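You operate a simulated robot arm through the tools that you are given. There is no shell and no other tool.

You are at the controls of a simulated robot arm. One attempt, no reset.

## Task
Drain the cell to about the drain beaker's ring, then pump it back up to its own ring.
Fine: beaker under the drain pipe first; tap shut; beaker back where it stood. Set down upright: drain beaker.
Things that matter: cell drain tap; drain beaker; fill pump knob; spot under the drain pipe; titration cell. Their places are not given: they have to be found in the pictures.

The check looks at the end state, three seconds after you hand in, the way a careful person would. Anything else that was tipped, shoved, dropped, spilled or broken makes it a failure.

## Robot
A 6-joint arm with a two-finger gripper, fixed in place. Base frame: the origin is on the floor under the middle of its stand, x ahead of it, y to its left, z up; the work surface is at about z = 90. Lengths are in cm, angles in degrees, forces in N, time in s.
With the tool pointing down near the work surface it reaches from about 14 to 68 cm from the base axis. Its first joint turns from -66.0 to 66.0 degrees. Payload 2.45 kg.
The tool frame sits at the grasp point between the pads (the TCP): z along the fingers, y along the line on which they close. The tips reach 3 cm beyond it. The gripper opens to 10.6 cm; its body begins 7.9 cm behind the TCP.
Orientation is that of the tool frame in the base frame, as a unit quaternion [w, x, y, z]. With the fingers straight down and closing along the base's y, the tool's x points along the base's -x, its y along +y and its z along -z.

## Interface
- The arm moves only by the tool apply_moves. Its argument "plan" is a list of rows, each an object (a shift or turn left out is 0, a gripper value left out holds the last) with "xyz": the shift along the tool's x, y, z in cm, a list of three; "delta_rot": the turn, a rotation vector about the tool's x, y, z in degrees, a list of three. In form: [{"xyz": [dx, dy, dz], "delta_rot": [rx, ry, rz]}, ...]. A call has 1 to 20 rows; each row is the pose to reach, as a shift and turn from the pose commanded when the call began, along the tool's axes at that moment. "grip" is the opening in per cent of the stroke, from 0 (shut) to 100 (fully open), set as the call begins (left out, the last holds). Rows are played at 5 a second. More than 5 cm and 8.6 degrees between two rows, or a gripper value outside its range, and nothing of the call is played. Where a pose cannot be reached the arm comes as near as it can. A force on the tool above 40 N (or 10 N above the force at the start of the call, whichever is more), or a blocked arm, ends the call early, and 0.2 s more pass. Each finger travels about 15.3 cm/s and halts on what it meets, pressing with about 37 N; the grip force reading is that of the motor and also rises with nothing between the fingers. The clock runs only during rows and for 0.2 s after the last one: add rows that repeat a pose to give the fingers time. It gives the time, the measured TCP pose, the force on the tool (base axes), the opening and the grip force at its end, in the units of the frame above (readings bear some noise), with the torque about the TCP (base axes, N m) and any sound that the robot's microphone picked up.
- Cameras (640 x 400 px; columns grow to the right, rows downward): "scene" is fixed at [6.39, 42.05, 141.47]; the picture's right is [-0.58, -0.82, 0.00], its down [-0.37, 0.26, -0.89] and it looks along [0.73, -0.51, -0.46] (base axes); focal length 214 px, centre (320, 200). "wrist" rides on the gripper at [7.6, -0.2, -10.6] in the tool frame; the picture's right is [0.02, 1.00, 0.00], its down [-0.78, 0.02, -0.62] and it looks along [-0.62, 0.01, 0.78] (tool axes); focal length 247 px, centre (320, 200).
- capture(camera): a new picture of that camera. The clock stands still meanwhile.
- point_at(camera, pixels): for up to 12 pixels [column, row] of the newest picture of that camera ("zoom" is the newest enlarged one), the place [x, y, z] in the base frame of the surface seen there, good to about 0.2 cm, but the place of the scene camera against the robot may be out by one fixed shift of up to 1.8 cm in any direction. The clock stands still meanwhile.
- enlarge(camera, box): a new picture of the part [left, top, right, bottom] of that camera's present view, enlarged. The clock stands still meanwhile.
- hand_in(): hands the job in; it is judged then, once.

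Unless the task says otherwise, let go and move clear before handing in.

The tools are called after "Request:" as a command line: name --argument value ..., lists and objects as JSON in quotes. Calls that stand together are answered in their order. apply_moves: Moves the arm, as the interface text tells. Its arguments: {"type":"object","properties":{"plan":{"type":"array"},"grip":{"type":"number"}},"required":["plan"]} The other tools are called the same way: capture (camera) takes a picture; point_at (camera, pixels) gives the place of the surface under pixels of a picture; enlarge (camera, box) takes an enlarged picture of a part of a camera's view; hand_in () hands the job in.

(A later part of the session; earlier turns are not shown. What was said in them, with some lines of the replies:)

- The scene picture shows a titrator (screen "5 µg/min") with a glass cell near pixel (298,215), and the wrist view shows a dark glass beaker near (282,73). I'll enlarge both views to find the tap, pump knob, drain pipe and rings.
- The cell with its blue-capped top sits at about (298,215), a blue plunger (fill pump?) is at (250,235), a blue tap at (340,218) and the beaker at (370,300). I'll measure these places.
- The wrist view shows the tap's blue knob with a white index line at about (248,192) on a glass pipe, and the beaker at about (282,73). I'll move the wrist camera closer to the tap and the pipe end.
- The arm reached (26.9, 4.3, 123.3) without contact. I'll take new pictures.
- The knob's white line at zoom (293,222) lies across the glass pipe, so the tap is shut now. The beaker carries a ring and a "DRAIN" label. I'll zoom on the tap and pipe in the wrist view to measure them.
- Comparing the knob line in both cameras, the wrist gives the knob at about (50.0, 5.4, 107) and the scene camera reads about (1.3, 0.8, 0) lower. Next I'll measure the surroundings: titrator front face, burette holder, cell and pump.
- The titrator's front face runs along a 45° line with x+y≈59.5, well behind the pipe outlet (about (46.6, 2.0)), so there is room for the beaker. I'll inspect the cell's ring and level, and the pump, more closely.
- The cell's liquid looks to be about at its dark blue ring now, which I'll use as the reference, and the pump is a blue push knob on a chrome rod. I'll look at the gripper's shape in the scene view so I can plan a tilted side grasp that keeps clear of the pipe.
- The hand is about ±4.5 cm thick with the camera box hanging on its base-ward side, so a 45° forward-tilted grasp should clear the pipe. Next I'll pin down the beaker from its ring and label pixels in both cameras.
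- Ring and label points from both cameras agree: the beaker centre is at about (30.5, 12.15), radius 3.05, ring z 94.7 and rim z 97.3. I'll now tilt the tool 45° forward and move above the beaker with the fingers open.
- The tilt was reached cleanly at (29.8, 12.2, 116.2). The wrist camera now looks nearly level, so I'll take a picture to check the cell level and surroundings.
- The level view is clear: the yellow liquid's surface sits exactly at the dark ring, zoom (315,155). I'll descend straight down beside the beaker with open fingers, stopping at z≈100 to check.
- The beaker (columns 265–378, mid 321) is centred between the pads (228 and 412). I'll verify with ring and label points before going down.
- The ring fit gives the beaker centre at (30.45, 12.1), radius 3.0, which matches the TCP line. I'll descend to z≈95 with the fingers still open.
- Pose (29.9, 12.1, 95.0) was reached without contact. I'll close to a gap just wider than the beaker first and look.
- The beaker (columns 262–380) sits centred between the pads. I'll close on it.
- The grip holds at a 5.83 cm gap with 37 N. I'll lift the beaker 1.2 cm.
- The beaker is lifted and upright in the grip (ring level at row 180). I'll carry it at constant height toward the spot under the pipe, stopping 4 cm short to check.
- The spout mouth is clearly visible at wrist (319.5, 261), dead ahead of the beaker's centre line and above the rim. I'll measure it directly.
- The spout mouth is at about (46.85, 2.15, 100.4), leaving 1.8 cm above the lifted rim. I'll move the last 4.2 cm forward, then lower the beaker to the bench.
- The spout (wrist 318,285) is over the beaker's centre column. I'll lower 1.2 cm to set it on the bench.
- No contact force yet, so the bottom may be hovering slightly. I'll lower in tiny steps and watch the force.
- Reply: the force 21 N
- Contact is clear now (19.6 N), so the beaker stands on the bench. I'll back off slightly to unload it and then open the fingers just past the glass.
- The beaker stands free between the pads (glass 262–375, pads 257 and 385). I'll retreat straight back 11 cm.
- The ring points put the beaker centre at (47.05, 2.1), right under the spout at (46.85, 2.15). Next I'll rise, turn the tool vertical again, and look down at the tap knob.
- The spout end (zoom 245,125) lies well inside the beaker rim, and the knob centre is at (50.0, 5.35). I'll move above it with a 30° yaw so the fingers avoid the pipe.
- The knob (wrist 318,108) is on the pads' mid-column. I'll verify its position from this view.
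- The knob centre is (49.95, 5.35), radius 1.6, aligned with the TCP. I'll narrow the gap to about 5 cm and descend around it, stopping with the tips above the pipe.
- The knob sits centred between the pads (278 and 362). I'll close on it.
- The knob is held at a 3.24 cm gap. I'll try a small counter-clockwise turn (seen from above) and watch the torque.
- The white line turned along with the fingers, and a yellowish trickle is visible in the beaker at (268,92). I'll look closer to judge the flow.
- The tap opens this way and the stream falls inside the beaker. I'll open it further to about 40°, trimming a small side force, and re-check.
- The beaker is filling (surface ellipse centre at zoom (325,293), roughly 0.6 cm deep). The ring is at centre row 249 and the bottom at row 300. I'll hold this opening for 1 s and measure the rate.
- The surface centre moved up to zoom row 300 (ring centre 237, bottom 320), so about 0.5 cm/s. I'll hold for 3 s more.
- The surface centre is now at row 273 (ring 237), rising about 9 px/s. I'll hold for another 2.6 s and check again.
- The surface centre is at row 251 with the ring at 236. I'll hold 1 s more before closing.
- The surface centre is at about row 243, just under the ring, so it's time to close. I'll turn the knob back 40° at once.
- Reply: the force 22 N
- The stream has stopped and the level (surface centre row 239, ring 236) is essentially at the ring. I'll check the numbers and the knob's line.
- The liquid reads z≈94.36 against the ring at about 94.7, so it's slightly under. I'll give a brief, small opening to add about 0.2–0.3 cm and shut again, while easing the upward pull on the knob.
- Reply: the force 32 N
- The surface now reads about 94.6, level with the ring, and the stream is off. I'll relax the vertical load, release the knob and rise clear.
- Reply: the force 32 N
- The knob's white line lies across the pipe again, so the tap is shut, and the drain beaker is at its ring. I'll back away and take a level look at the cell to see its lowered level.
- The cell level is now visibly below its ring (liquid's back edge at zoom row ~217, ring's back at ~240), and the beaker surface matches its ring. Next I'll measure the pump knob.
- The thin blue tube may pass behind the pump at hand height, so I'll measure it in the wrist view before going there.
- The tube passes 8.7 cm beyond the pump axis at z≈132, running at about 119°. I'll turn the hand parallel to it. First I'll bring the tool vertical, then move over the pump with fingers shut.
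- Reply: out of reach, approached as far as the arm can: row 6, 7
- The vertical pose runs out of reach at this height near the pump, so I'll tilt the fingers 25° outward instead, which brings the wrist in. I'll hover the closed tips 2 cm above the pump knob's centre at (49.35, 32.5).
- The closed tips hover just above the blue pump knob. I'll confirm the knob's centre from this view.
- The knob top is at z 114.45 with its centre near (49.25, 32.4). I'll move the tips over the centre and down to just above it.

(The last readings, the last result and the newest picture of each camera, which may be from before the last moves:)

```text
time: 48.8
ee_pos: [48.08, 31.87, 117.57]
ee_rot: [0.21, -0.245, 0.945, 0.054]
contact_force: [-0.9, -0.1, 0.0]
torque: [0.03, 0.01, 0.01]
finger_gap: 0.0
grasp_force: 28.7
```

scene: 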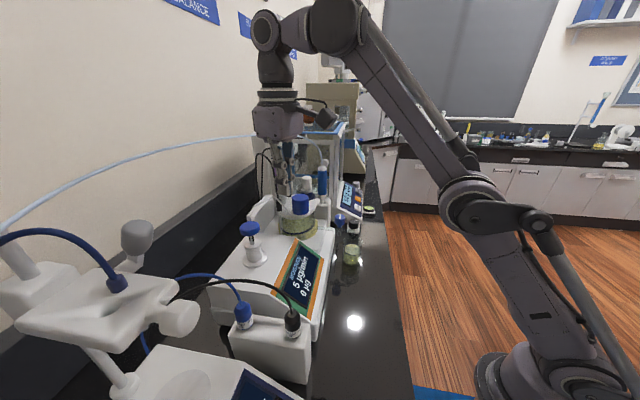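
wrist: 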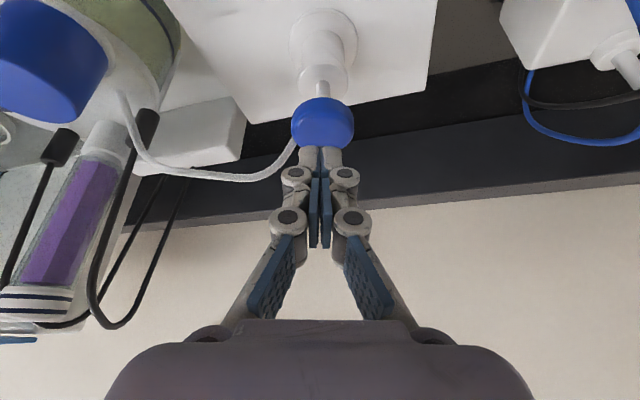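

No contact yet; the tips are about 0.4 cm above the knob. I'll press down slowly by 1.5 cm and watch the force.

Request:
apply_moves --plan '[{"xyz": [0.13, 0, 0.27]}, {"xyz": [0.25, 0, 0.54]}, {"xyz": [0.38, 0, 0.82]}, {"xyz": [0.51, 0, 1.09]}, {"xyz": [0.63, 0, 1.36]}]'

Request:
capture --camera "wrist"

Request:
enlarge --camera "scene" --box '[230, 170, 330, 270]'

```text
time: 50.0
ee_pos: [48.22, 32.03, 115.97]
ee_rot: [0.209, -0.245, 0.945, 0.055]
contact_force: [0.7, 0.1, 1.3]
torque: [0.05, -0.02, -0.01]
finger_gap: 0.6
grasp_force: 28.3
```

```text
taken
```

wrist: 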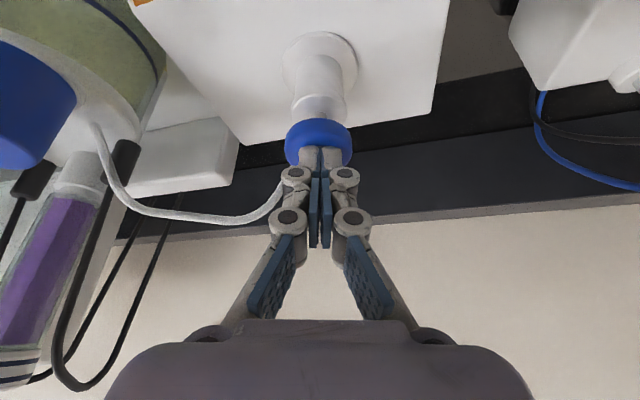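

```text
4.00 times, centred on (280, 220) of scene
```

zoom: 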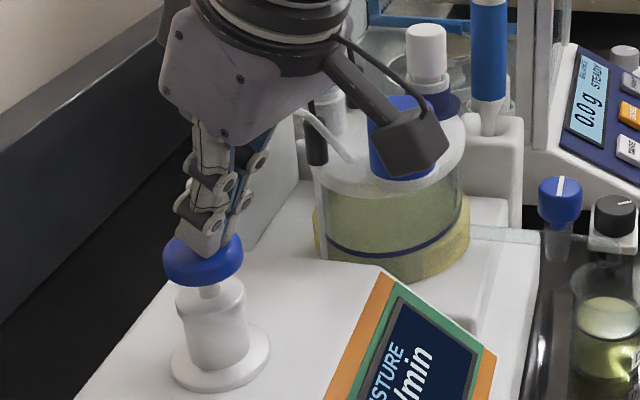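

The knob went down about 1.2 cm with little force. I'll press further to find the bottom of the stroke.

Request:
apply_moves --plan '[{"xyz": [0.1, 0, 0.22]}, {"xyz": [0.2, 0, 0.44]}, {"xyz": [0.3, 0, 0.66]}, {"xyz": [0.4, 0, 0.88]}, {"xyz": [0.5, 0, 1.1]}]'

Request:
enlarge --camera "scene" --box '[230, 170, 330, 270]'

Request:
enlarge --camera "scene" --box '[285, 200, 325, 240]'

```text
time: 51.2
ee_pos: [47.99, 31.83, 114.84]
ee_rot: [0.209, -0.245, 0.945, 0.054]
contact_force: [1.1, 1.1, 2.2]
torque: [0.05, -0.02, -0.01]
finger_gap: 0.62
grasp_force: 28.1
```

```text
4.00 times, centred on (280, 220) of scene
```

zoom: 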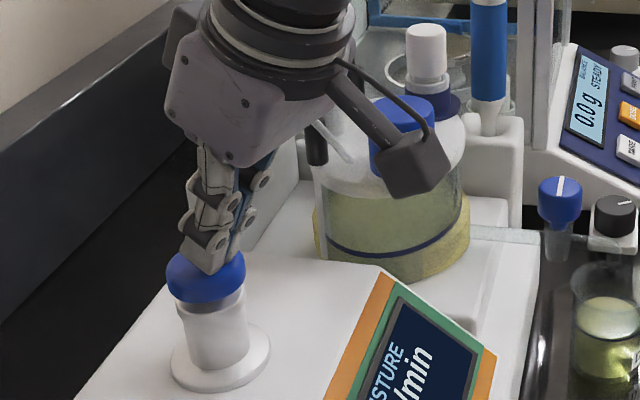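

```text
10.00 times, centred on (305, 220) of scene
```

zoom: 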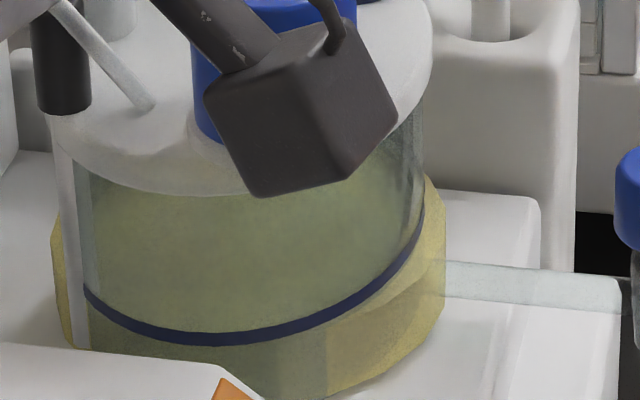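

The knob is now almost down on its collar with only 2 N. I'll lift off and see whether it springs back and what changed in the cell.

Request:
apply_moves --plan '[{"xyz": [-0.3, 0, -0.65]}, {"xyz": [-0.7, 0, -1.5]}, {"xyz": [-1.2, 0, -2.6]}, {"xyz": [-1.6, 0, -3.4]}, {"xyz": [-1.6, 0, -3.4]}]'

Request:
enlarge --camera "scene" --box '[230, 170, 330, 270]'

Request:
capture --camera "wrist"

```text
time: 52.4
ee_pos: [48.28, 31.79, 118.65]
ee_rot: [0.209, -0.246, 0.945, 0.055]
contact_force: [0.0, 0.3, -0.3]
torque: [-0.02, -0.01, 0.0]
finger_gap: 0.0
grasp_force: 28.7
```

```text
4.00 times, centred on (280, 220) of scene
```

zoom: 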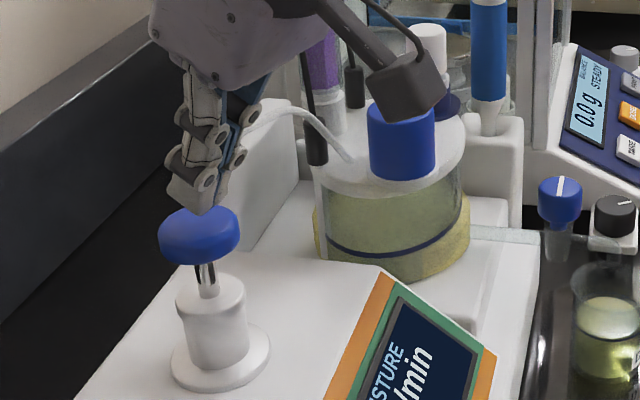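

```text
taken
```

wrist: 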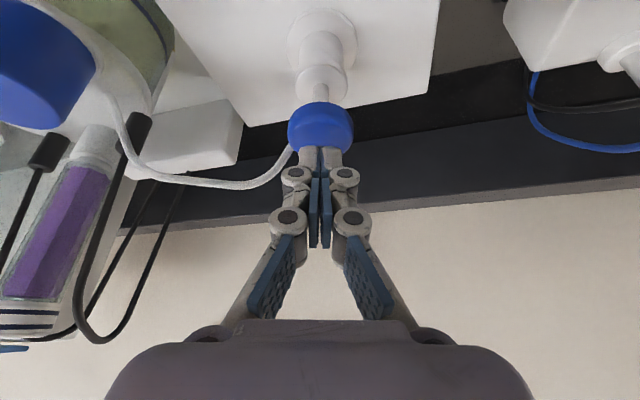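

The knob springs back, so it's a stroke pump. I'll try reading the cell's liquid surface and ring heights from the scene view.

Request:
enlarge --camera "scene" --box '[280, 200, 325, 240]'

```text
10.00 times, centred on (302, 220) of scene
```

zoom: 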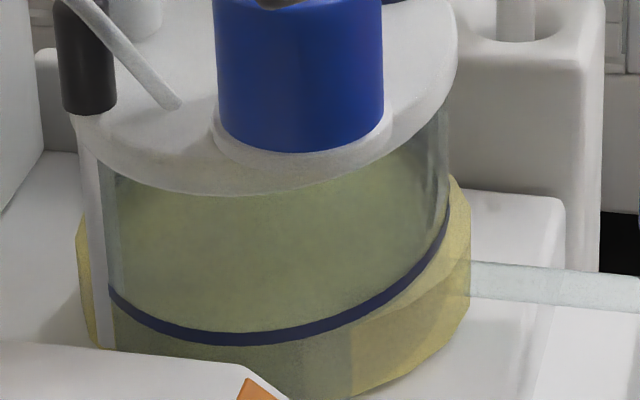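

Request:
point_at --camera "zoom" --pixels '[[200, 240], [250, 260], [300, 250], [350, 230], [400, 190], [150, 230], [230, 310], [230, 338], [340, 320], [420, 260], [460, 195], [400, 340]]'

```text
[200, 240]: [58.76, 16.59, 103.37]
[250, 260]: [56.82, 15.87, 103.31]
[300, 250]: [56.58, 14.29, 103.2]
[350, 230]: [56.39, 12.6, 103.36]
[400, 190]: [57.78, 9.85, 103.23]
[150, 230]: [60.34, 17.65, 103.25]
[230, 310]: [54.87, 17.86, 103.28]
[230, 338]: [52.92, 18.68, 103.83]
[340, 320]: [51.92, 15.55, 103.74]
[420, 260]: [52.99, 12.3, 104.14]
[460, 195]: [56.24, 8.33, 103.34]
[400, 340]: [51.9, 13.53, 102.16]
```

The liquid surface reads z≈103.3 and the ring about 103.9. I'll sample more ring points for accuracy.

Request:
point_at --camera "zoom" --pixels '[[130, 308], [155, 322], [180, 331], [205, 336], [230, 337], [255, 337], [280, 334], [305, 329], [330, 322], [355, 312], [380, 299], [405, 281]]'

Request:
point_at --camera "zoom" --pixels '[[220, 220], [240, 280], [270, 230], [320, 220], [280, 290], [180, 260], [180, 290], [330, 270], [360, 250], [380, 220], [300, 200], [140, 200]]'

```text
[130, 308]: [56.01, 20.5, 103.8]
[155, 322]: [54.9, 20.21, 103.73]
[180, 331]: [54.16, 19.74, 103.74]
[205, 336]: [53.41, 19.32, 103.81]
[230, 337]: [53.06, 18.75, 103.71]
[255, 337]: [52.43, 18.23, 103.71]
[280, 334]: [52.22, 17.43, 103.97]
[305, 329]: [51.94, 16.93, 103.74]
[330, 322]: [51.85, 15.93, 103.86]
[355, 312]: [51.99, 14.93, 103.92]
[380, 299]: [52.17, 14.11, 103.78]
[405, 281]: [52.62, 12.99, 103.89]
```

```text
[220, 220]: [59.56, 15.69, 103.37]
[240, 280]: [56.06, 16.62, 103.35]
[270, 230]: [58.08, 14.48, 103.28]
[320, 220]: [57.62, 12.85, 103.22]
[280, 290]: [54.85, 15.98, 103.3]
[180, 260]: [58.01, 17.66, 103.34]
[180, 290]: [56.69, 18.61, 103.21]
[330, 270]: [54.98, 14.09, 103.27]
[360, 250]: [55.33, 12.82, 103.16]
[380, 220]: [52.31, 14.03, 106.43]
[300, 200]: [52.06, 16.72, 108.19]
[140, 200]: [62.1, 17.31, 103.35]
```

The ring averages z 103.80 and the liquid 103.29, so about 0.5 cm is missing. A full stroke might overshoot, so I'll press partway (about 1 cm) and read the level again.

Request:
apply_moves --plan '[{"xyz": [0.3, 0, 0.65]}, {"xyz": [0.55, 0, 1.2]}, {"xyz": [0.75, 0, 1.6]}, {"xyz": [0.9, 0, 1.92]}, {"xyz": [0.99, 0, 2.12]}, {"xyz": [0.99, 0, 2.12]}]'

Request:
enlarge --camera "scene" --box '[280, 200, 325, 240]'

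Request:
point_at --camera "zoom" --pixels '[[220, 220], [240, 280], [270, 230], [320, 220], [280, 290], [180, 260], [180, 290], [330, 270], [360, 250], [250, 260], [300, 250], [200, 240]]'

```text
time: 53.8
ee_pos: [48.25, 31.98, 116.16]
ee_rot: [0.21, -0.245, 0.945, 0.055]
contact_force: [0.7, 0.8, 2.0]
torque: [0.01, -0.07, -0.02]
finger_gap: 0.6
grasp_force: 28.9
```

```text
10.00 times, centred on (302, 220) of scene
```

zoom: 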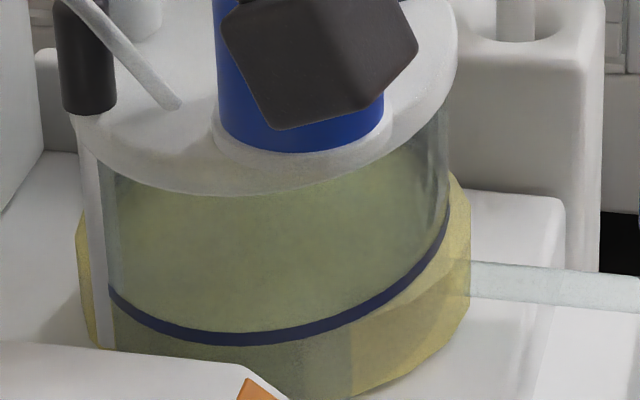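

```text
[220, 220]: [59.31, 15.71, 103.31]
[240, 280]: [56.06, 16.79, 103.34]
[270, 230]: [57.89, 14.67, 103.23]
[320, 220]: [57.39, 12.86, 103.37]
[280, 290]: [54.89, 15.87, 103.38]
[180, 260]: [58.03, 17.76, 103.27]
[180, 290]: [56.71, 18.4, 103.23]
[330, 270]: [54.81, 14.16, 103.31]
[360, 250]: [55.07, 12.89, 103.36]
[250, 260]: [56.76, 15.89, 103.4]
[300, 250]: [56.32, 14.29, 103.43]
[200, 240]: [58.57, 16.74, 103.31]
```

The level barely changed with the partial press (103.33). I'll complete this stroke to the bottom and read again.

Request:
apply_moves --plan '[{"xyz": [0.12, 0, 0.25]}, {"xyz": [0.24, 0, 0.5]}, {"xyz": [0.36, 0, 0.76]}, {"xyz": [0.48, 0, 1.02]}, {"xyz": [0.58, 0, 1.25]}, {"xyz": [0.58, 0, 1.25]}]'

Request:
enlarge --camera "scene" --box '[280, 200, 325, 240]'

Request:
point_at --camera "zoom" --pixels '[[220, 220], [240, 280], [270, 230], [320, 220], [280, 290], [180, 260], [180, 290], [330, 270], [360, 250], [250, 260], [300, 250], [200, 240]]'

```text
time: 55.2
ee_pos: [48.14, 32.02, 114.79]
ee_rot: [0.21, -0.244, 0.945, 0.054]
contact_force: [0.5, -1.8, 2.1]
torque: [-0.04, -0.01, -0.02]
finger_gap: 0.58
grasp_force: 28.4
```

```text
10.00 times, centred on (302, 220) of scene
```

zoom: 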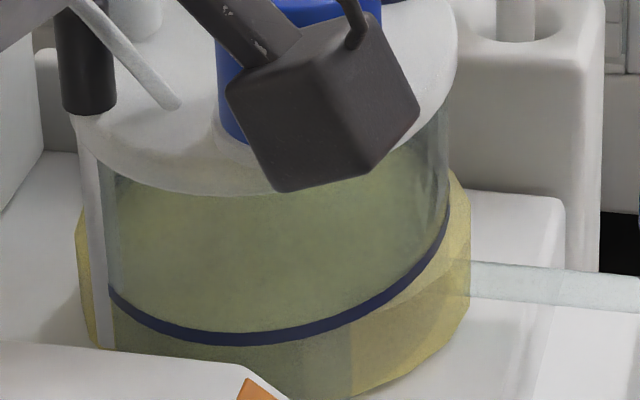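

```text
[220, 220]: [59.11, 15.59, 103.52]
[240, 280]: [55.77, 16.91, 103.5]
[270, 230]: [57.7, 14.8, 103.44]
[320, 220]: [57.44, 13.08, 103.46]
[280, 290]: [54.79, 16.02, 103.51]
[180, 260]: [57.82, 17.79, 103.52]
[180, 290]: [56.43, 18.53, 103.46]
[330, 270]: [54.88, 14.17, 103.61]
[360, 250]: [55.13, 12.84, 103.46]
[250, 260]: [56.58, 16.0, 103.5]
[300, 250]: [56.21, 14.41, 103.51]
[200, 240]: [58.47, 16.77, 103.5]
```

The level rose to 103.50, so a full stroke adds about 0.2 cm. I'll hold a moment to see whether it keeps rising while pressed.

Request:
apply_moves --plan '[{"xyz": [0, 0, 0]}, {"xyz": [0, 0, 0]}, {"xyz": [0, 0, 0]}]'

Request:
enlarge --camera "scene" --box '[280, 200, 325, 240]'

Request:
point_at --camera "zoom" --pixels '[[220, 220], [240, 280], [270, 230], [320, 220], [280, 290], [180, 260], [180, 290], [330, 270], [360, 250], [250, 260], [300, 250], [200, 240]]'

```text
time: 56.0
ee_pos: [48.18, 31.86, 114.78]
ee_rot: [0.21, -0.244, 0.945, 0.054]
contact_force: [0.6, 0.1, 3.4]
torque: [-0.01, -0.04, 0.0]
finger_gap: 0.59
grasp_force: 28.0
```

```text
10.00 times, centred on (302, 220) of scene
```

zoom: 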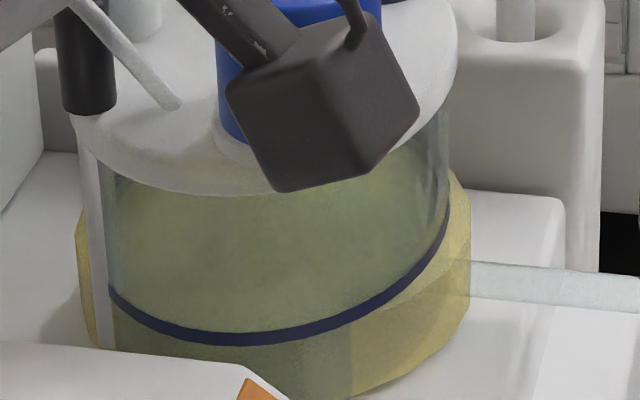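

```text
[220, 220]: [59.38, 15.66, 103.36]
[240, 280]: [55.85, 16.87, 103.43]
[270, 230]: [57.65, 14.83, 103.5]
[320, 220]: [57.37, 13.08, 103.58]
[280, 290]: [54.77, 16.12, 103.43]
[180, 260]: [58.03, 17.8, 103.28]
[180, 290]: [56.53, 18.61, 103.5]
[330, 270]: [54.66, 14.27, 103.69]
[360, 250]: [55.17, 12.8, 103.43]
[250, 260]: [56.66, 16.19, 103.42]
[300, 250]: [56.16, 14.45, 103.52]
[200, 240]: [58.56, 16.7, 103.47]
```

Holding doesn't add liquid, so each full stroke gives about 0.19 cm. I'll release and make another full stroke.

Request:
apply_moves --plan '[{"xyz": [-0.3, 0, -0.65]}, {"xyz": [-0.7, 0, -1.5]}, {"xyz": [-1.2, 0, -2.6]}, {"xyz": [-1.6, 0, -3.4]}, {"xyz": [-1.6, 0, -3.4]}, {"xyz": [-1.6, 0, -3.4]}, {"xyz": [-1.3, 0, -2.75]}, {"xyz": [-1.0, 0, -2.1]}, {"xyz": [-0.75, 0, -1.6]}, {"xyz": [-0.5, 0, -1.07]}, {"xyz": [-0.25, 0, -0.53]}, {"xyz": [0, 0, 0]}, {"xyz": [0, 0, 0]}]'

Request:
enlarge --camera "scene" --box '[280, 200, 325, 240]'

Request:
point_at --camera "zoom" --pixels '[[220, 220], [240, 280], [270, 230], [320, 220], [280, 290], [180, 260], [180, 290], [330, 270], [360, 250], [250, 260], [300, 250], [200, 240]]'

```text
time: 58.8
ee_pos: [48.11, 32.0, 114.92]
ee_rot: [0.209, -0.244, 0.945, 0.054]
contact_force: [0.5, -1.2, 1.5]
torque: [-0.01, -0.01, -0.01]
finger_gap: 0.61
grasp_force: 28.6
```

```text
10.00 times, centred on (302, 220) of scene
```

zoom: 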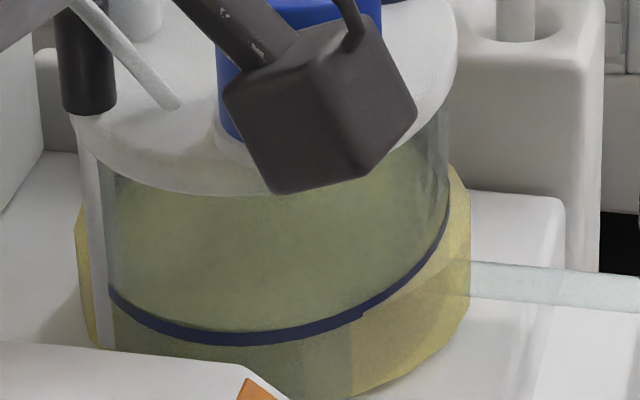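

```text
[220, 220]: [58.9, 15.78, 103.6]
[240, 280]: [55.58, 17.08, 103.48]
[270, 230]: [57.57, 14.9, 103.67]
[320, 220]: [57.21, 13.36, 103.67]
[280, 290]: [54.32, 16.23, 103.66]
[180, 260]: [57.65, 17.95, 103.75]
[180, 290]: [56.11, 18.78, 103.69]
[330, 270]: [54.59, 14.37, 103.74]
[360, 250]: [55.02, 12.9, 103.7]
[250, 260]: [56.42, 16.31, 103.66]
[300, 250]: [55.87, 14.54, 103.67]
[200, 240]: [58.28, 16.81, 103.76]
```

The level is now about 103.67 and within the ring band (the ring line shows the same step at zoom (362,312) as at the start). One more gentle partial stroke should bring it to the ring's centre at 103.8, so I'll press about 70% and read.

Request:
apply_moves --plan '[{"xyz": [-0.3, 0, -0.65]}, {"xyz": [-0.7, 0, -1.5]}, {"xyz": [-1.2, 0, -2.6]}, {"xyz": [-1.6, 0, -3.4]}, {"xyz": [-1.6, 0, -3.4]}, {"xyz": [-1.6, 0, -3.4]}, {"xyz": [-1.3, 0, -2.75]}, {"xyz": [-1.0, 0, -2.1]}, {"xyz": [-0.75, 0, -1.6]}, {"xyz": [-0.5, 0, -1.07]}, {"xyz": [-0.35, 0, -0.74]}, {"xyz": [-0.35, 0, -0.74]}]'

Request:
enlarge --camera "scene" --box '[280, 200, 325, 240]'

Request:
point_at --camera "zoom" --pixels '[[220, 220], [240, 280], [270, 230], [320, 220], [280, 290], [180, 260], [180, 290], [330, 270], [360, 250], [250, 260], [300, 250], [200, 240]]'

```text
time: 61.4
ee_pos: [47.99, 31.93, 115.69]
ee_rot: [0.21, -0.244, 0.945, 0.055]
contact_force: [-0.7, 1.3, 1.6]
torque: [0.01, -0.02, -0.01]
finger_gap: 0.59
grasp_force: 28.5
```

```text
10.00 times, centred on (302, 220) of scene
```

zoom: 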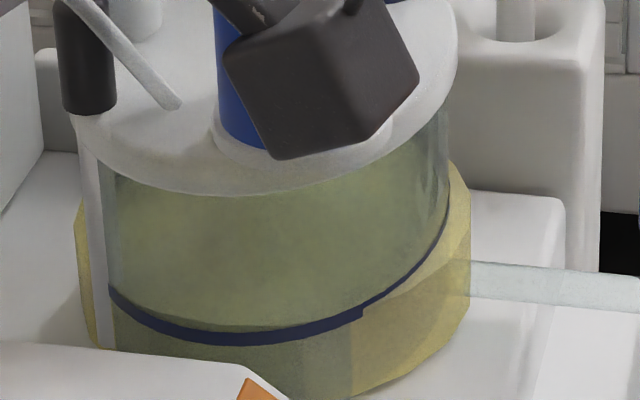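

```text
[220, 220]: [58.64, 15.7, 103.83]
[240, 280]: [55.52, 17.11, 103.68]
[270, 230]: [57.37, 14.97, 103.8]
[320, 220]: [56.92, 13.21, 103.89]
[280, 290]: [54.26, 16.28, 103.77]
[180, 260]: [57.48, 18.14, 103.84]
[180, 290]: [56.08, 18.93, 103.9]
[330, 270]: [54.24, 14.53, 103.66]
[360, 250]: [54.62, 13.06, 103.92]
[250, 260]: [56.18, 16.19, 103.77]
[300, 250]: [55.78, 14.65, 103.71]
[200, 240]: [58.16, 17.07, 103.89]
```

The level now averages 103.80, matching the ring at 103.80. I'll lift off the pump without pressing further and back away.

Request:
apply_moves --plan '[{"xyz": [-0.4, 0, -0.9]}, {"xyz": [-1.0, 0, -2.2]}, {"xyz": [-1.9, 0, -4.0]}, {"xyz": [-2.8, 0, -6.0]}, {"xyz": [-3.4, 0, -7.25]}, {"xyz": [-3.4, 0, -7.25]}]'

Request:
apply_moves --plan '[{"xyz": [3.0, 0, -1.4], "delta_rot": [0, 5, 0]}, {"xyz": [6.0, 0, -2.8], "delta_rot": [0, 10, 0]}, {"xyz": [9.0, 0, -4.2], "delta_rot": [0, 15, 0]}, {"xyz": [12.0, 0, -5.6], "delta_rot": [0, 20, 0]}, {"xyz": [15.0, 0, -7.0], "delta_rot": [0, 25, 0]}, {"xyz": [15.0, 0, -7.0], "delta_rot": [0, 25, 0]}]'

Request:
enlarge --camera "scene" --box '[280, 200, 325, 240]'

Request:
point_at --camera "zoom" --pixels '[[220, 220], [240, 280], [270, 230], [320, 220], [280, 290], [180, 260], [180, 290], [330, 270], [360, 250], [250, 260], [300, 250], [200, 240]]'

Request:
capture --camera "scene"

```text
time: 62.8
ee_pos: [47.92, 31.84, 123.76]
ee_rot: [0.209, -0.245, 0.945, 0.054]
contact_force: [0.4, 0.5, -0.2]
torque: [-0.01, 0.01, 0.04]
finger_gap: 0.0
grasp_force: 28.4
```

```text
time: 64.2
ee_pos: [33.61, 23.85, 123.85]
ee_rot: [-0.001, -0.251, 0.968, 0.0]
contact_force: [-0.5, -0.1, 0.2]
torque: [0.02, 0.0, 0.04]
finger_gap: 0.0
grasp_force: 28.7
```

```text
10.00 times, centred on (302, 220) of scene
```

zoom: 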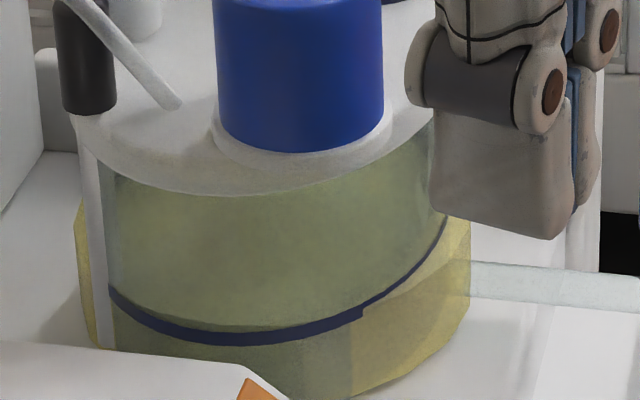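

```text
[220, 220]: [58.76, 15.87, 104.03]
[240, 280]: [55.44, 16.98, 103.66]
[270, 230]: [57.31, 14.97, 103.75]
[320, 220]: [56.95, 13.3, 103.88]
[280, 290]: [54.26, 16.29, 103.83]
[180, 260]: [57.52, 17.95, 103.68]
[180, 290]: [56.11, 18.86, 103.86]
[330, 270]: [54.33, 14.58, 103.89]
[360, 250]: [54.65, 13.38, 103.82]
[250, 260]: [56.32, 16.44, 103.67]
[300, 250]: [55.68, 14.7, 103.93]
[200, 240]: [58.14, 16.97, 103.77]
```

```text
taken
```

scene: 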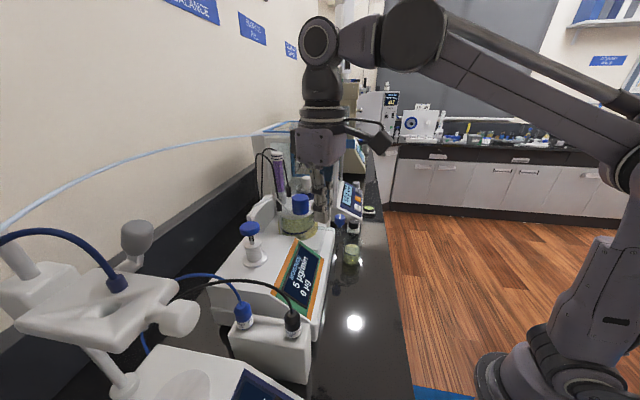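

The level stays at 103.81 after release, so the tap is holding. Next I'll return for the beaker: un-yaw and move in front of the spot.

Request:
apply_moves --plan '[{"xyz": [2, -3, 0], "delta_rot": [0, 0, 5]}, {"xyz": [4, -6, 0], "delta_rot": [0, 0, 10]}, {"xyz": [6, -9.1, 0], "delta_rot": [0, 0, 15]}, {"xyz": [8, -12.2, 0], "delta_rot": [0, 0, 20]}, {"xyz": [10, -15.2, 0], "delta_rot": [0, 0, 25]}, {"xyz": [12, -18.2, 0], "delta_rot": [0, 0, 29.1]}, {"xyz": [12, -18.2, 0], "delta_rot": [0, 0, 29.1]}, {"xyz": [12, -18.2, 0], "delta_rot": [0, 0, 29.1]}]' --grip 72

```text
time: 66.0
ee_pos: [32.01, 2.1, 123.61]
ee_rot: [0.001, 0.001, 1.0, 0.0]
contact_force: [-0.7, -0.8, 0.3]
torque: [0.02, -0.01, -0.01]
finger_gap: 7.63
grasp_force: 0.1
```

Pose (32.0, 2.1, 123.6) with zero yaw. I'll tilt 45° forward while going down to z≈112.

Request:
apply_moves --plan '[{"xyz": [0, 0, 2], "delta_rot": [0, -7.5, 0]}, {"xyz": [0, 0, 4], "delta_rot": [0, -15, 0]}, {"xyz": [0, 0, 6], "delta_rot": [0, -22.5, 0]}, {"xyz": [0, 0, 8], "delta_rot": [0, -30, 0]}, {"xyz": [0, 0, 10], "delta_rot": [0, -37.5, 0]}, {"xyz": [0, 0, 12], "delta_rot": [0, -45, 0]}, {"xyz": [0, 0, 12], "delta_rot": [0, -45, 0]}, {"xyz": [0, 0, 12], "delta_rot": [0, -45, 0]}]'

Request:
capture --camera "wrist"

```text
time: 67.8
ee_pos: [32.07, 2.11, 111.57]
ee_rot: [0.383, 0.001, 0.924, 0.0]
contact_force: [-0.2, 0.2, -0.1]
torque: [-0.01, 0.01, -0.01]
finger_gap: 7.62
grasp_force: 0.1
```

```text
taken
```

wrist: 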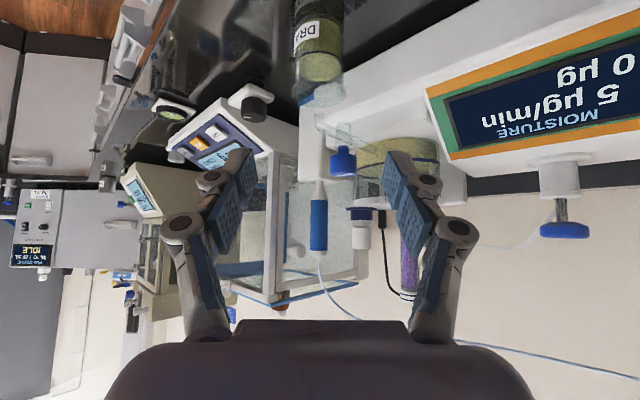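

The beaker is centred ahead at (319,55), with its liquid at the ring. I'll descend to the grasp height in front of it and measure it again.

Request:
apply_moves --plan '[{"xyz": [2.5, 0, 2.5]}, {"xyz": [5, 0, 5]}, {"xyz": [7.5, 0, 7.5]}, {"xyz": [9.7, 0, 9.7]}, {"xyz": [11.7, 0, 11.7]}, {"xyz": [11.7, 0, 11.7]}]'

Request:
capture --camera "wrist"

Request:
enlarge --camera "wrist" --box '[270, 100, 390, 330]'

```text
time: 69.2
ee_pos: [32.1, 2.1, 95.16]
ee_rot: [0.382, 0.001, 0.924, 0.0]
contact_force: [-0.6, 0.9, -1.5]
torque: [-0.03, 0.0, 0.06]
finger_gap: 7.63
grasp_force: 0.0
```

```text
taken
```

wrist: 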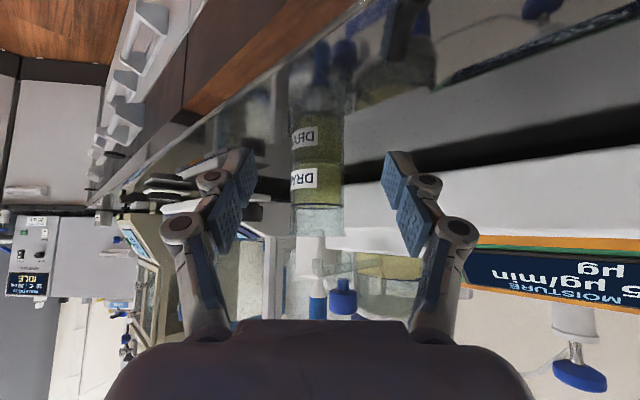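

```text
1.74 times, centred on (330, 215) of wrist
```

zoom: 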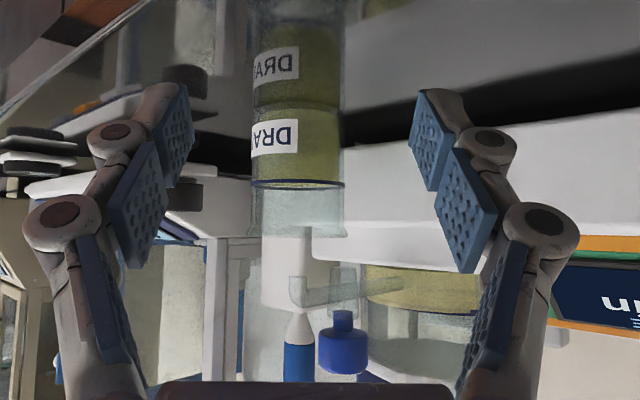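

Request:
enlarge --camera "wrist" --box '[282, 180, 354, 240]'

```text
6.67 times, centred on (318, 210) of wrist
```

zoom: 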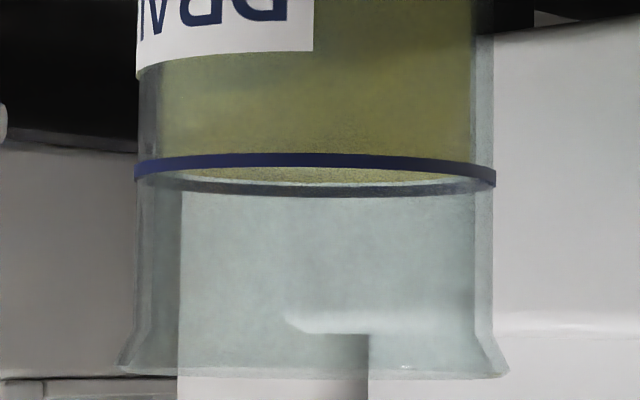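

The liquid surface is right at the beaker's ring. I'll read ring points to centre the grasp.

Request:
point_at --camera "zoom" --pixels '[[140, 168], [200, 162], [260, 160], [315, 160], [370, 162], [430, 167], [490, 177], [315, 192], [250, 190], [370, 192]]'

```text
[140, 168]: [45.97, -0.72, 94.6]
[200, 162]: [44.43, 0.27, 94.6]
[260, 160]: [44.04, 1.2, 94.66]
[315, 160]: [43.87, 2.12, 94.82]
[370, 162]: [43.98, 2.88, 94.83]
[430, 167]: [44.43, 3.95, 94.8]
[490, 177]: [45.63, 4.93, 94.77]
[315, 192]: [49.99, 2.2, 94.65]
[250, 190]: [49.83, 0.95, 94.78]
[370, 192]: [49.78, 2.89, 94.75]
```

The beaker centre is (46.93, 2.11), in line with the TCP. I'll advance straight ahead around it, stopping first partway.

Request:
apply_moves --plan '[{"xyz": [-1.5, 0, 1.5]}, {"xyz": [-3.5, 0, 3.5]}, {"xyz": [-5.5, 0, 5.5]}, {"xyz": [-7.0, 0, 7.0]}, {"xyz": [-8.3, 0, 8.3]}, {"xyz": [-9.3, 0, 9.3]}, {"xyz": [-10.04, 0, 10.04]}, {"xyz": [-10.04, 0, 10.04]}]'

Request:
capture --camera "wrist"

Request:
enlarge --camera "scene" --box '[310, 190, 400, 280]'

```text
time: 71.0
ee_pos: [46.35, 2.14, 95.23]
ee_rot: [0.382, 0.001, 0.924, 0.0]
contact_force: [-0.3, -0.2, 0.4]
torque: [0.02, 0.0, 0.03]
finger_gap: 7.62
grasp_force: 0.0
```

```text
taken
```

wrist: 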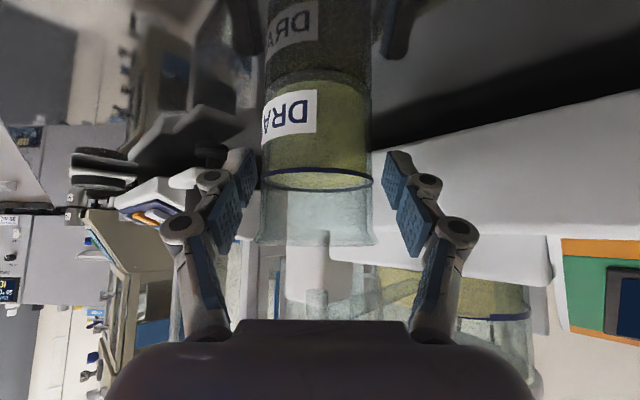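

```text
4.44 times, centred on (355, 235) of scene
```

zoom: 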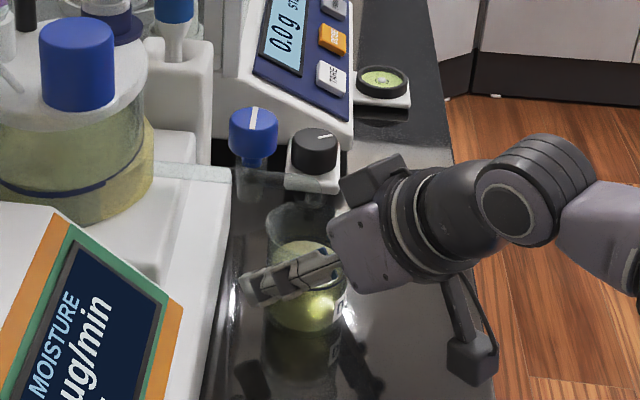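

The beaker (259–373) sits about 0.15 cm to the left of the pads' middle. I'll trim sideways and slightly down, then close on it.

Request:
apply_moves --plan '[{"xyz": [0.05, -0.07, 0.05]}, {"xyz": [0.1, -0.13, 0.1]}, {"xyz": [0.1, -0.13, 0.1]}]'

Request:
apply_moves --plan '[{"xyz": [0, 0, 0]}, {"xyz": [0, 0, 0]}, {"xyz": [0, 0, 0]}, {"xyz": [0, 0, 0]}]' --grip 45

```text
time: 71.8
ee_pos: [46.3, 2.07, 94.95]
ee_rot: [0.383, 0.002, 0.924, -0.001]
contact_force: [0.0, -0.3, 0.1]
torque: [-0.01, -0.03, 0.01]
finger_gap: 7.64
grasp_force: 0.1
```

```text
time: 72.8
ee_pos: [46.27, 1.98, 95.05]
ee_rot: [0.384, -0.001, 0.924, 0.001]
contact_force: [-0.5, -1.0, 8.7]
torque: [-0.19, -0.08, -0.04]
finger_gap: 5.82
grasp_force: 36.7
```

The beaker is gripped (gap 5.82). I'll lift it 1.2 cm gently.

Request:
apply_moves --plan '[{"xyz": [-0.15, 0, -0.15]}, {"xyz": [-0.35, 0, -0.35]}, {"xyz": [-0.6, 0, -0.6]}, {"xyz": [-0.8, 0, -0.8]}, {"xyz": [-0.85, 0, -0.85]}, {"xyz": [-0.85, 0, -0.85]}]'

Request:
enlarge --camera "scene" --box '[310, 190, 400, 280]'

Request:
capture --camera "wrist"

```text
time: 74.2
ee_pos: [46.2, 1.97, 96.35]
ee_rot: [0.382, 0.001, 0.924, 0.0]
contact_force: [-0.5, 0.0, -1.4]
torque: [-0.02, 0.02, 0.05]
finger_gap: 5.83
grasp_force: 37.2
```

```text
4.44 times, centred on (355, 235) of scene
```

zoom: 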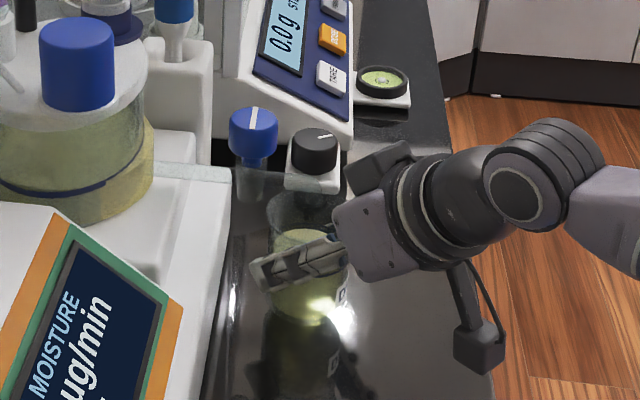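

```text
taken
```

wrist: 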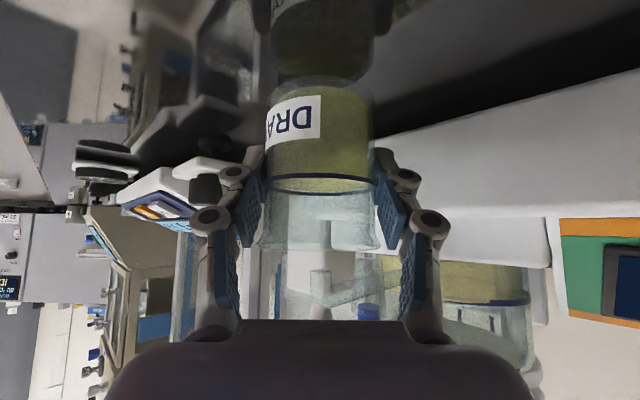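

The beaker is lifted level. I'll carry it slowly back: first straight away from the pipe, then across to its original place.

Request:
apply_moves --plan '[{"xyz": [0.3, 0, -0.3]}, {"xyz": [0.8, 0, -0.8]}, {"xyz": [1.4, 0, -1.4]}, {"xyz": [2.1, 0, -2.1]}, {"xyz": [2.8, 0, -2.8]}, {"xyz": [3.5, 0, -3.5]}, {"xyz": [3.83, 0.4, -3.83]}, {"xyz": [4.4, 1.11, -4.4]}, {"xyz": [5.13, 2.02, -5.13]}, {"xyz": [5.95, 3.04, -5.95]}, {"xyz": [6.76, 4.05, -6.76]}, {"xyz": [7.58, 5.06, -7.58]}, {"xyz": [8.39, 6.07, -8.39]}, {"xyz": [9.21, 7.08, -9.21]}, {"xyz": [10.02, 8.1, -10.02]}, {"xyz": [10.75, 9.01, -10.75]}, {"xyz": [11.32, 9.72, -11.32]}, {"xyz": [11.65, 10.12, -11.65]}, {"xyz": [11.65, 10.12, -11.65]}, {"xyz": [11.65, 10.12, -11.65]}]'

Request:
capture --camera "wrist"

Request:
capture --camera "scene"

```text
time: 78.4
ee_pos: [29.8, 12.17, 96.16]
ee_rot: [0.383, 0.0, 0.924, 0.0]
contact_force: [0.7, 0.0, -1.5]
torque: [-0.01, 0.01, 0.02]
finger_gap: 5.82
grasp_force: 37.2
```

```text
taken
```

wrist: 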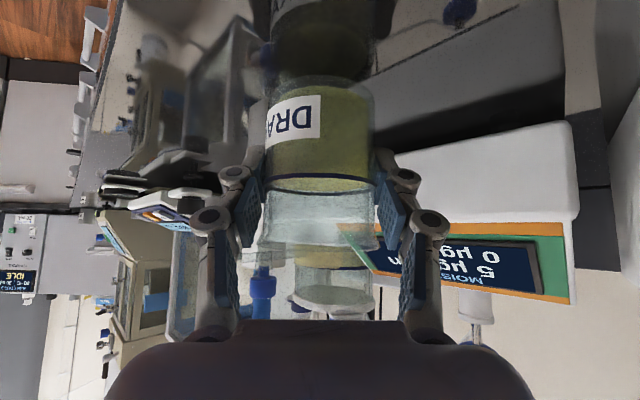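

```text
taken
```

scene: 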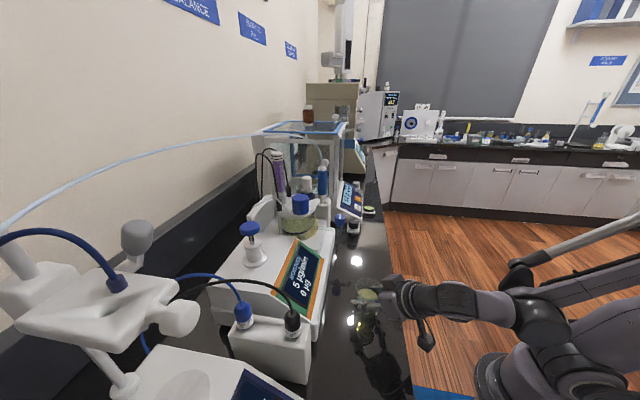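

The beaker is over its original place (TCP 29.8, 12.17). I'll lower it most of the way, then feel for the bench.

Request:
apply_moves --plan '[{"xyz": [0.2, 0, 0.2]}, {"xyz": [0.45, 0, 0.45]}, {"xyz": [0.65, 0, 0.65]}, {"xyz": [0.76, 0, 0.76]}, {"xyz": [0.76, 0, 0.76]}]'

Request:
apply_moves --plan '[{"xyz": [0.03, 0, 0.03]}, {"xyz": [0.06, 0, 0.06]}, {"xyz": [0.06, 0, 0.06]}]'

```text
time: 79.6
ee_pos: [29.91, 12.21, 95.09]
ee_rot: [0.383, 0.0, 0.924, 0.0]
contact_force: [-0.7, -0.9, -1.5]
torque: [-0.01, -0.01, 0.01]
finger_gap: 5.79
grasp_force: 37.3
```

```text
time: 80.4
ee_pos: [29.74, 12.07, 95.11]
ee_rot: [0.383, 0.0, 0.924, 0.0]
contact_force: [-0.6, 1.1, -0.3]
torque: [0.03, -0.04, 0.0]
finger_gap: 5.82
grasp_force: 36.9
```

Still barely any contact (force −0.3 N). I'll lower a little more.

Request:
apply_moves --plan '[{"xyz": [0.03, 0, 0.03]}, {"xyz": [0.05, 0, 0.05]}, {"xyz": [0.05, 0, 0.05]}]'

```text
time: 81.2
ee_pos: [29.78, 12.1, 95.09]
ee_rot: [0.384, 0.0, 0.923, -0.001]
contact_force: [-5.2, -0.3, 19.0]
torque: [-0.53, 0.04, -0.11]
finger_gap: 5.81
grasp_force: 37.1
```

The bench contact is clear at 19 N. I'll unload slightly and then open the fingers.

Request:
apply_moves --plan '[{"xyz": [-0.03, 0, -0.03]}, {"xyz": [-0.04, 0, -0.04]}, {"xyz": [-0.04, 0, -0.04]}]'

Request:
apply_moves --plan '[{"xyz": [0, 0, 0]}, {"xyz": [0, 0, 0]}, {"xyz": [0, 0, 0]}, {"xyz": [0, 0, 0]}]' --grip 80

Request:
capture --camera "wrist"

Request:
enlarge --camera "scene" --box '[330, 240, 420, 340]'

```text
time: 82.0
ee_pos: [29.81, 12.17, 95.13]
ee_rot: [0.382, 0.0, 0.924, 0.001]
contact_force: [0.4, 1.2, 2.0]
torque: [-0.02, -0.11, 0.02]
finger_gap: 5.82
grasp_force: 37.3
```

```text
time: 83.0
ee_pos: [29.8, 12.16, 95.04]
ee_rot: [0.383, 0.0, 0.924, 0.001]
contact_force: [0.0, -1.5, -0.5]
torque: [0.01, -0.02, 0.02]
finger_gap: 8.48
grasp_force: 0.1
```

```text
taken
```

wrist: 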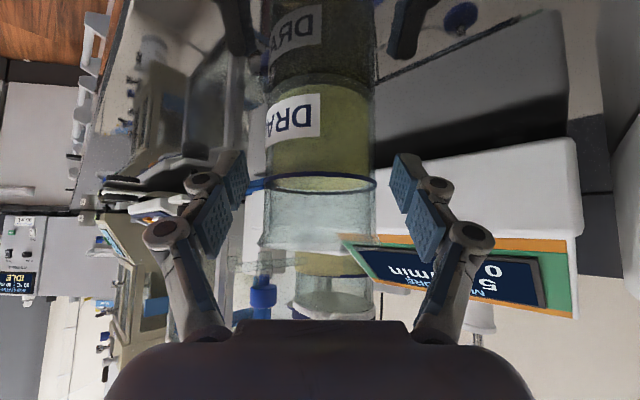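

```text
4.00 times, centred on (375, 290) of scene
```

zoom: 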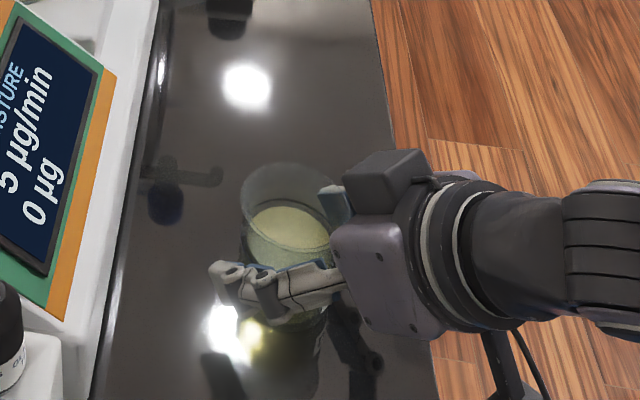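

The beaker stands free at its place (262–376, as before the pick-up). I'll open fully and rise straight up.

Request:
apply_moves --plan '[{"xyz": [0, 0, 0]}, {"xyz": [-0.7, 0, -0.7]}, {"xyz": [-1.7, 0, -1.7]}, {"xyz": [-3.2, 0, -3.2]}, {"xyz": [-5.2, 0, -5.2]}, {"xyz": [-8.0, 0, -8.0]}, {"xyz": [-11.0, 0, -11.0]}, {"xyz": [-14.0, 0, -14.0]}, {"xyz": [-14.0, 0, -14.0]}]' --grip 100

Request:
capture --camera "wrist"

Request:
capture --camera "scene"

```text
time: 85.0
ee_pos: [29.74, 12.18, 114.88]
ee_rot: [0.383, 0.0, 0.924, 0.0]
contact_force: [0.0, 0.3, 0.6]
torque: [-0.01, 0.0, 0.0]
finger_gap: 10.59
grasp_force: 0.1
```

```text
taken
```

wrist: 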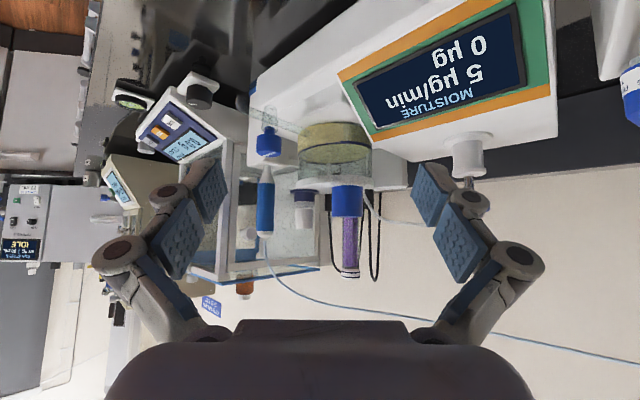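

```text
taken
```

scene: 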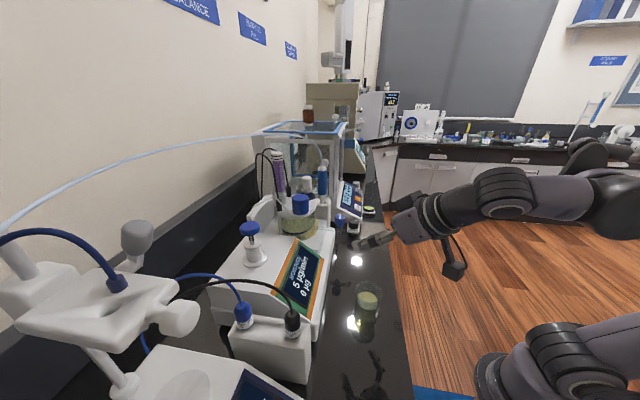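

The beaker is back with liquid at its ring. I'll make close-up checks of the cell level, the tap and the beaker.

Request:
enlarge --camera "wrist" --box '[285, 95, 385, 195]'

Request:
enlarge --camera "wrist" --box '[230, 85, 310, 165]'

Request:
enlarge --camera "scene" --box '[280, 200, 325, 240]'

Request:
point_at --camera "zoom" --pixels '[[220, 220], [240, 280], [270, 230], [320, 220], [280, 290], [180, 260], [180, 290], [330, 270], [360, 250], [250, 260], [300, 250], [200, 240]]'

Request:
enlarge --camera "scene" --box '[350, 275, 390, 320]'

Request:
point_at --camera "zoom" --pixels '[[195, 235], [225, 280], [270, 306], [320, 316], [370, 300], [280, 127], [350, 152], [390, 190], [280, 180], [320, 200], [260, 200], [300, 160]]'

```text
4.00 times, centred on (335, 145) of wrist
```

zoom: 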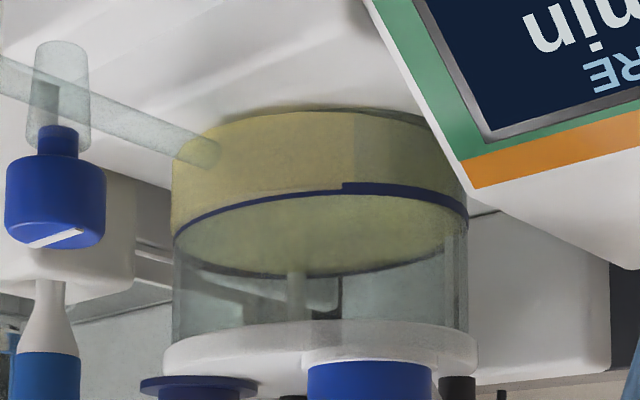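

```text
5.00 times, centred on (270, 125) of wrist
```

zoom: 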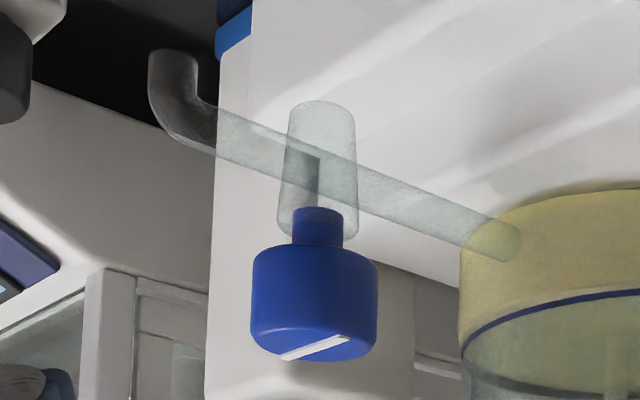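

```text
10.00 times, centred on (302, 220) of scene
```

zoom: 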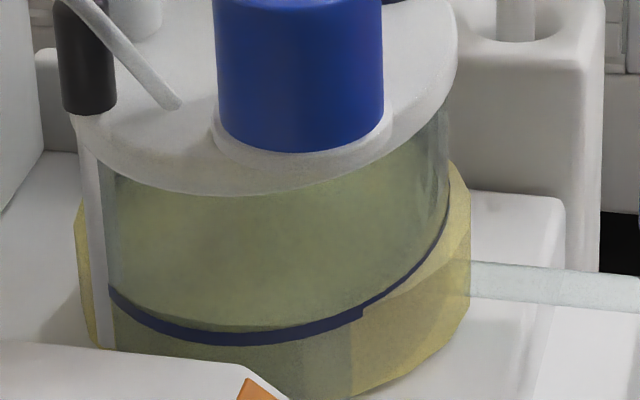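

```text
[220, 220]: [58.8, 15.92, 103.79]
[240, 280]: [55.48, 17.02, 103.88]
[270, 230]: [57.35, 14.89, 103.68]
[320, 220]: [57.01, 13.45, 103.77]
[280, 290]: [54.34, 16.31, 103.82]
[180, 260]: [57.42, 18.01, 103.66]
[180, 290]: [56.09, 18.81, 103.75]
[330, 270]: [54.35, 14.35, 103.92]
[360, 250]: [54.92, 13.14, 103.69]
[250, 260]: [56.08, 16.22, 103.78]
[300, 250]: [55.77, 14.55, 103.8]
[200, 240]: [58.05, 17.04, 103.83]
```

```text
8.89 times, centred on (370, 298) of scene
```

zoom: 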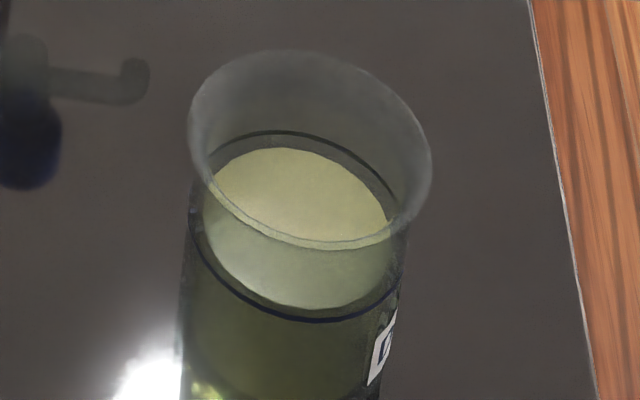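

```text
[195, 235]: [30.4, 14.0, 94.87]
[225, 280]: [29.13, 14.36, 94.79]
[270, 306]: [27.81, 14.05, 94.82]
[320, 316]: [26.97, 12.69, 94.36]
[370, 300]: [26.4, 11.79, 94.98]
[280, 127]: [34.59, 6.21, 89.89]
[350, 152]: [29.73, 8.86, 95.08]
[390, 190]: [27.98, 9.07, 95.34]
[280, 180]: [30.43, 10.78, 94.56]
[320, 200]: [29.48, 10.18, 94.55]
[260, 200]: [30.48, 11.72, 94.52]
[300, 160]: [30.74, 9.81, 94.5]
```

Everything checks out. The cell reads 103.78 against its ring at 103.80, the tap line lies across the pipe, and the beaker stands within about 0.2 cm of its original place with liquid about 0.2 cm below its ring. I'll raise the arm a little further clear before handing in.

Request:
apply_moves --plan '[{"xyz": [-2, 0, -2]}, {"xyz": [-4.5, 0, -4.5]}, {"xyz": [-7, 0, -7]}, {"xyz": [-7, 0, -7]}]'

Request:
capture --camera "scene"

```text
time: 86.0
ee_pos: [29.94, 12.32, 124.91]
ee_rot: [0.382, 0.001, 0.924, 0.0]
contact_force: [0.1, -0.2, 0.3]
torque: [0.02, 0.03, 0.02]
finger_gap: 10.61
grasp_force: 0.0
```

```text
taken
```

scene: 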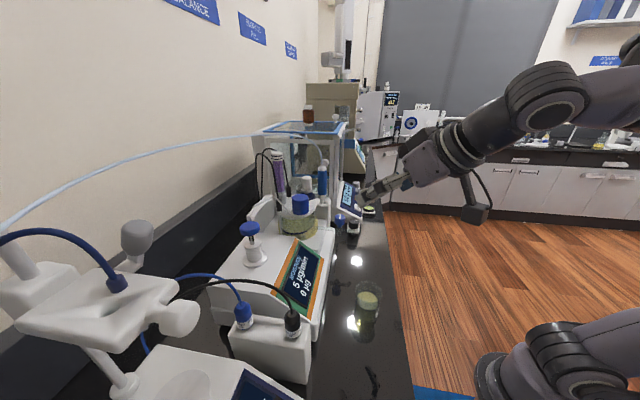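

The final picture shows the beaker upright at (368,300), the pump knob up, the tap shut and the arm well clear. I'm handing in.

Request:
hand_in

```text
The job is handed in.
```

The job is handed in, and by my last readings every part of it was done; no check result has come back.

- **Drain:** The beaker was under the pipe before I opened the tap. I drained the cell until the liquid came about to the beaker's ring. It reads roughly 0.2 cm below the ring (94.53 against 94.75).
- **Tap:** It is shut. The knob's white line lies across the pipe, and the cell's level held steady afterwards.
- **Refill:** I pumped the cell back up to its own ring with three full strokes and one partial one. It reads 103.78 against the ring at 103.80.
- **Beaker:** It is upright and within about 0.2 cm of where it stood at the start.
- **Surroundings:** Nothing was tipped, spilled or moved that I could see. The arm is clear and the gripper is open and empty.
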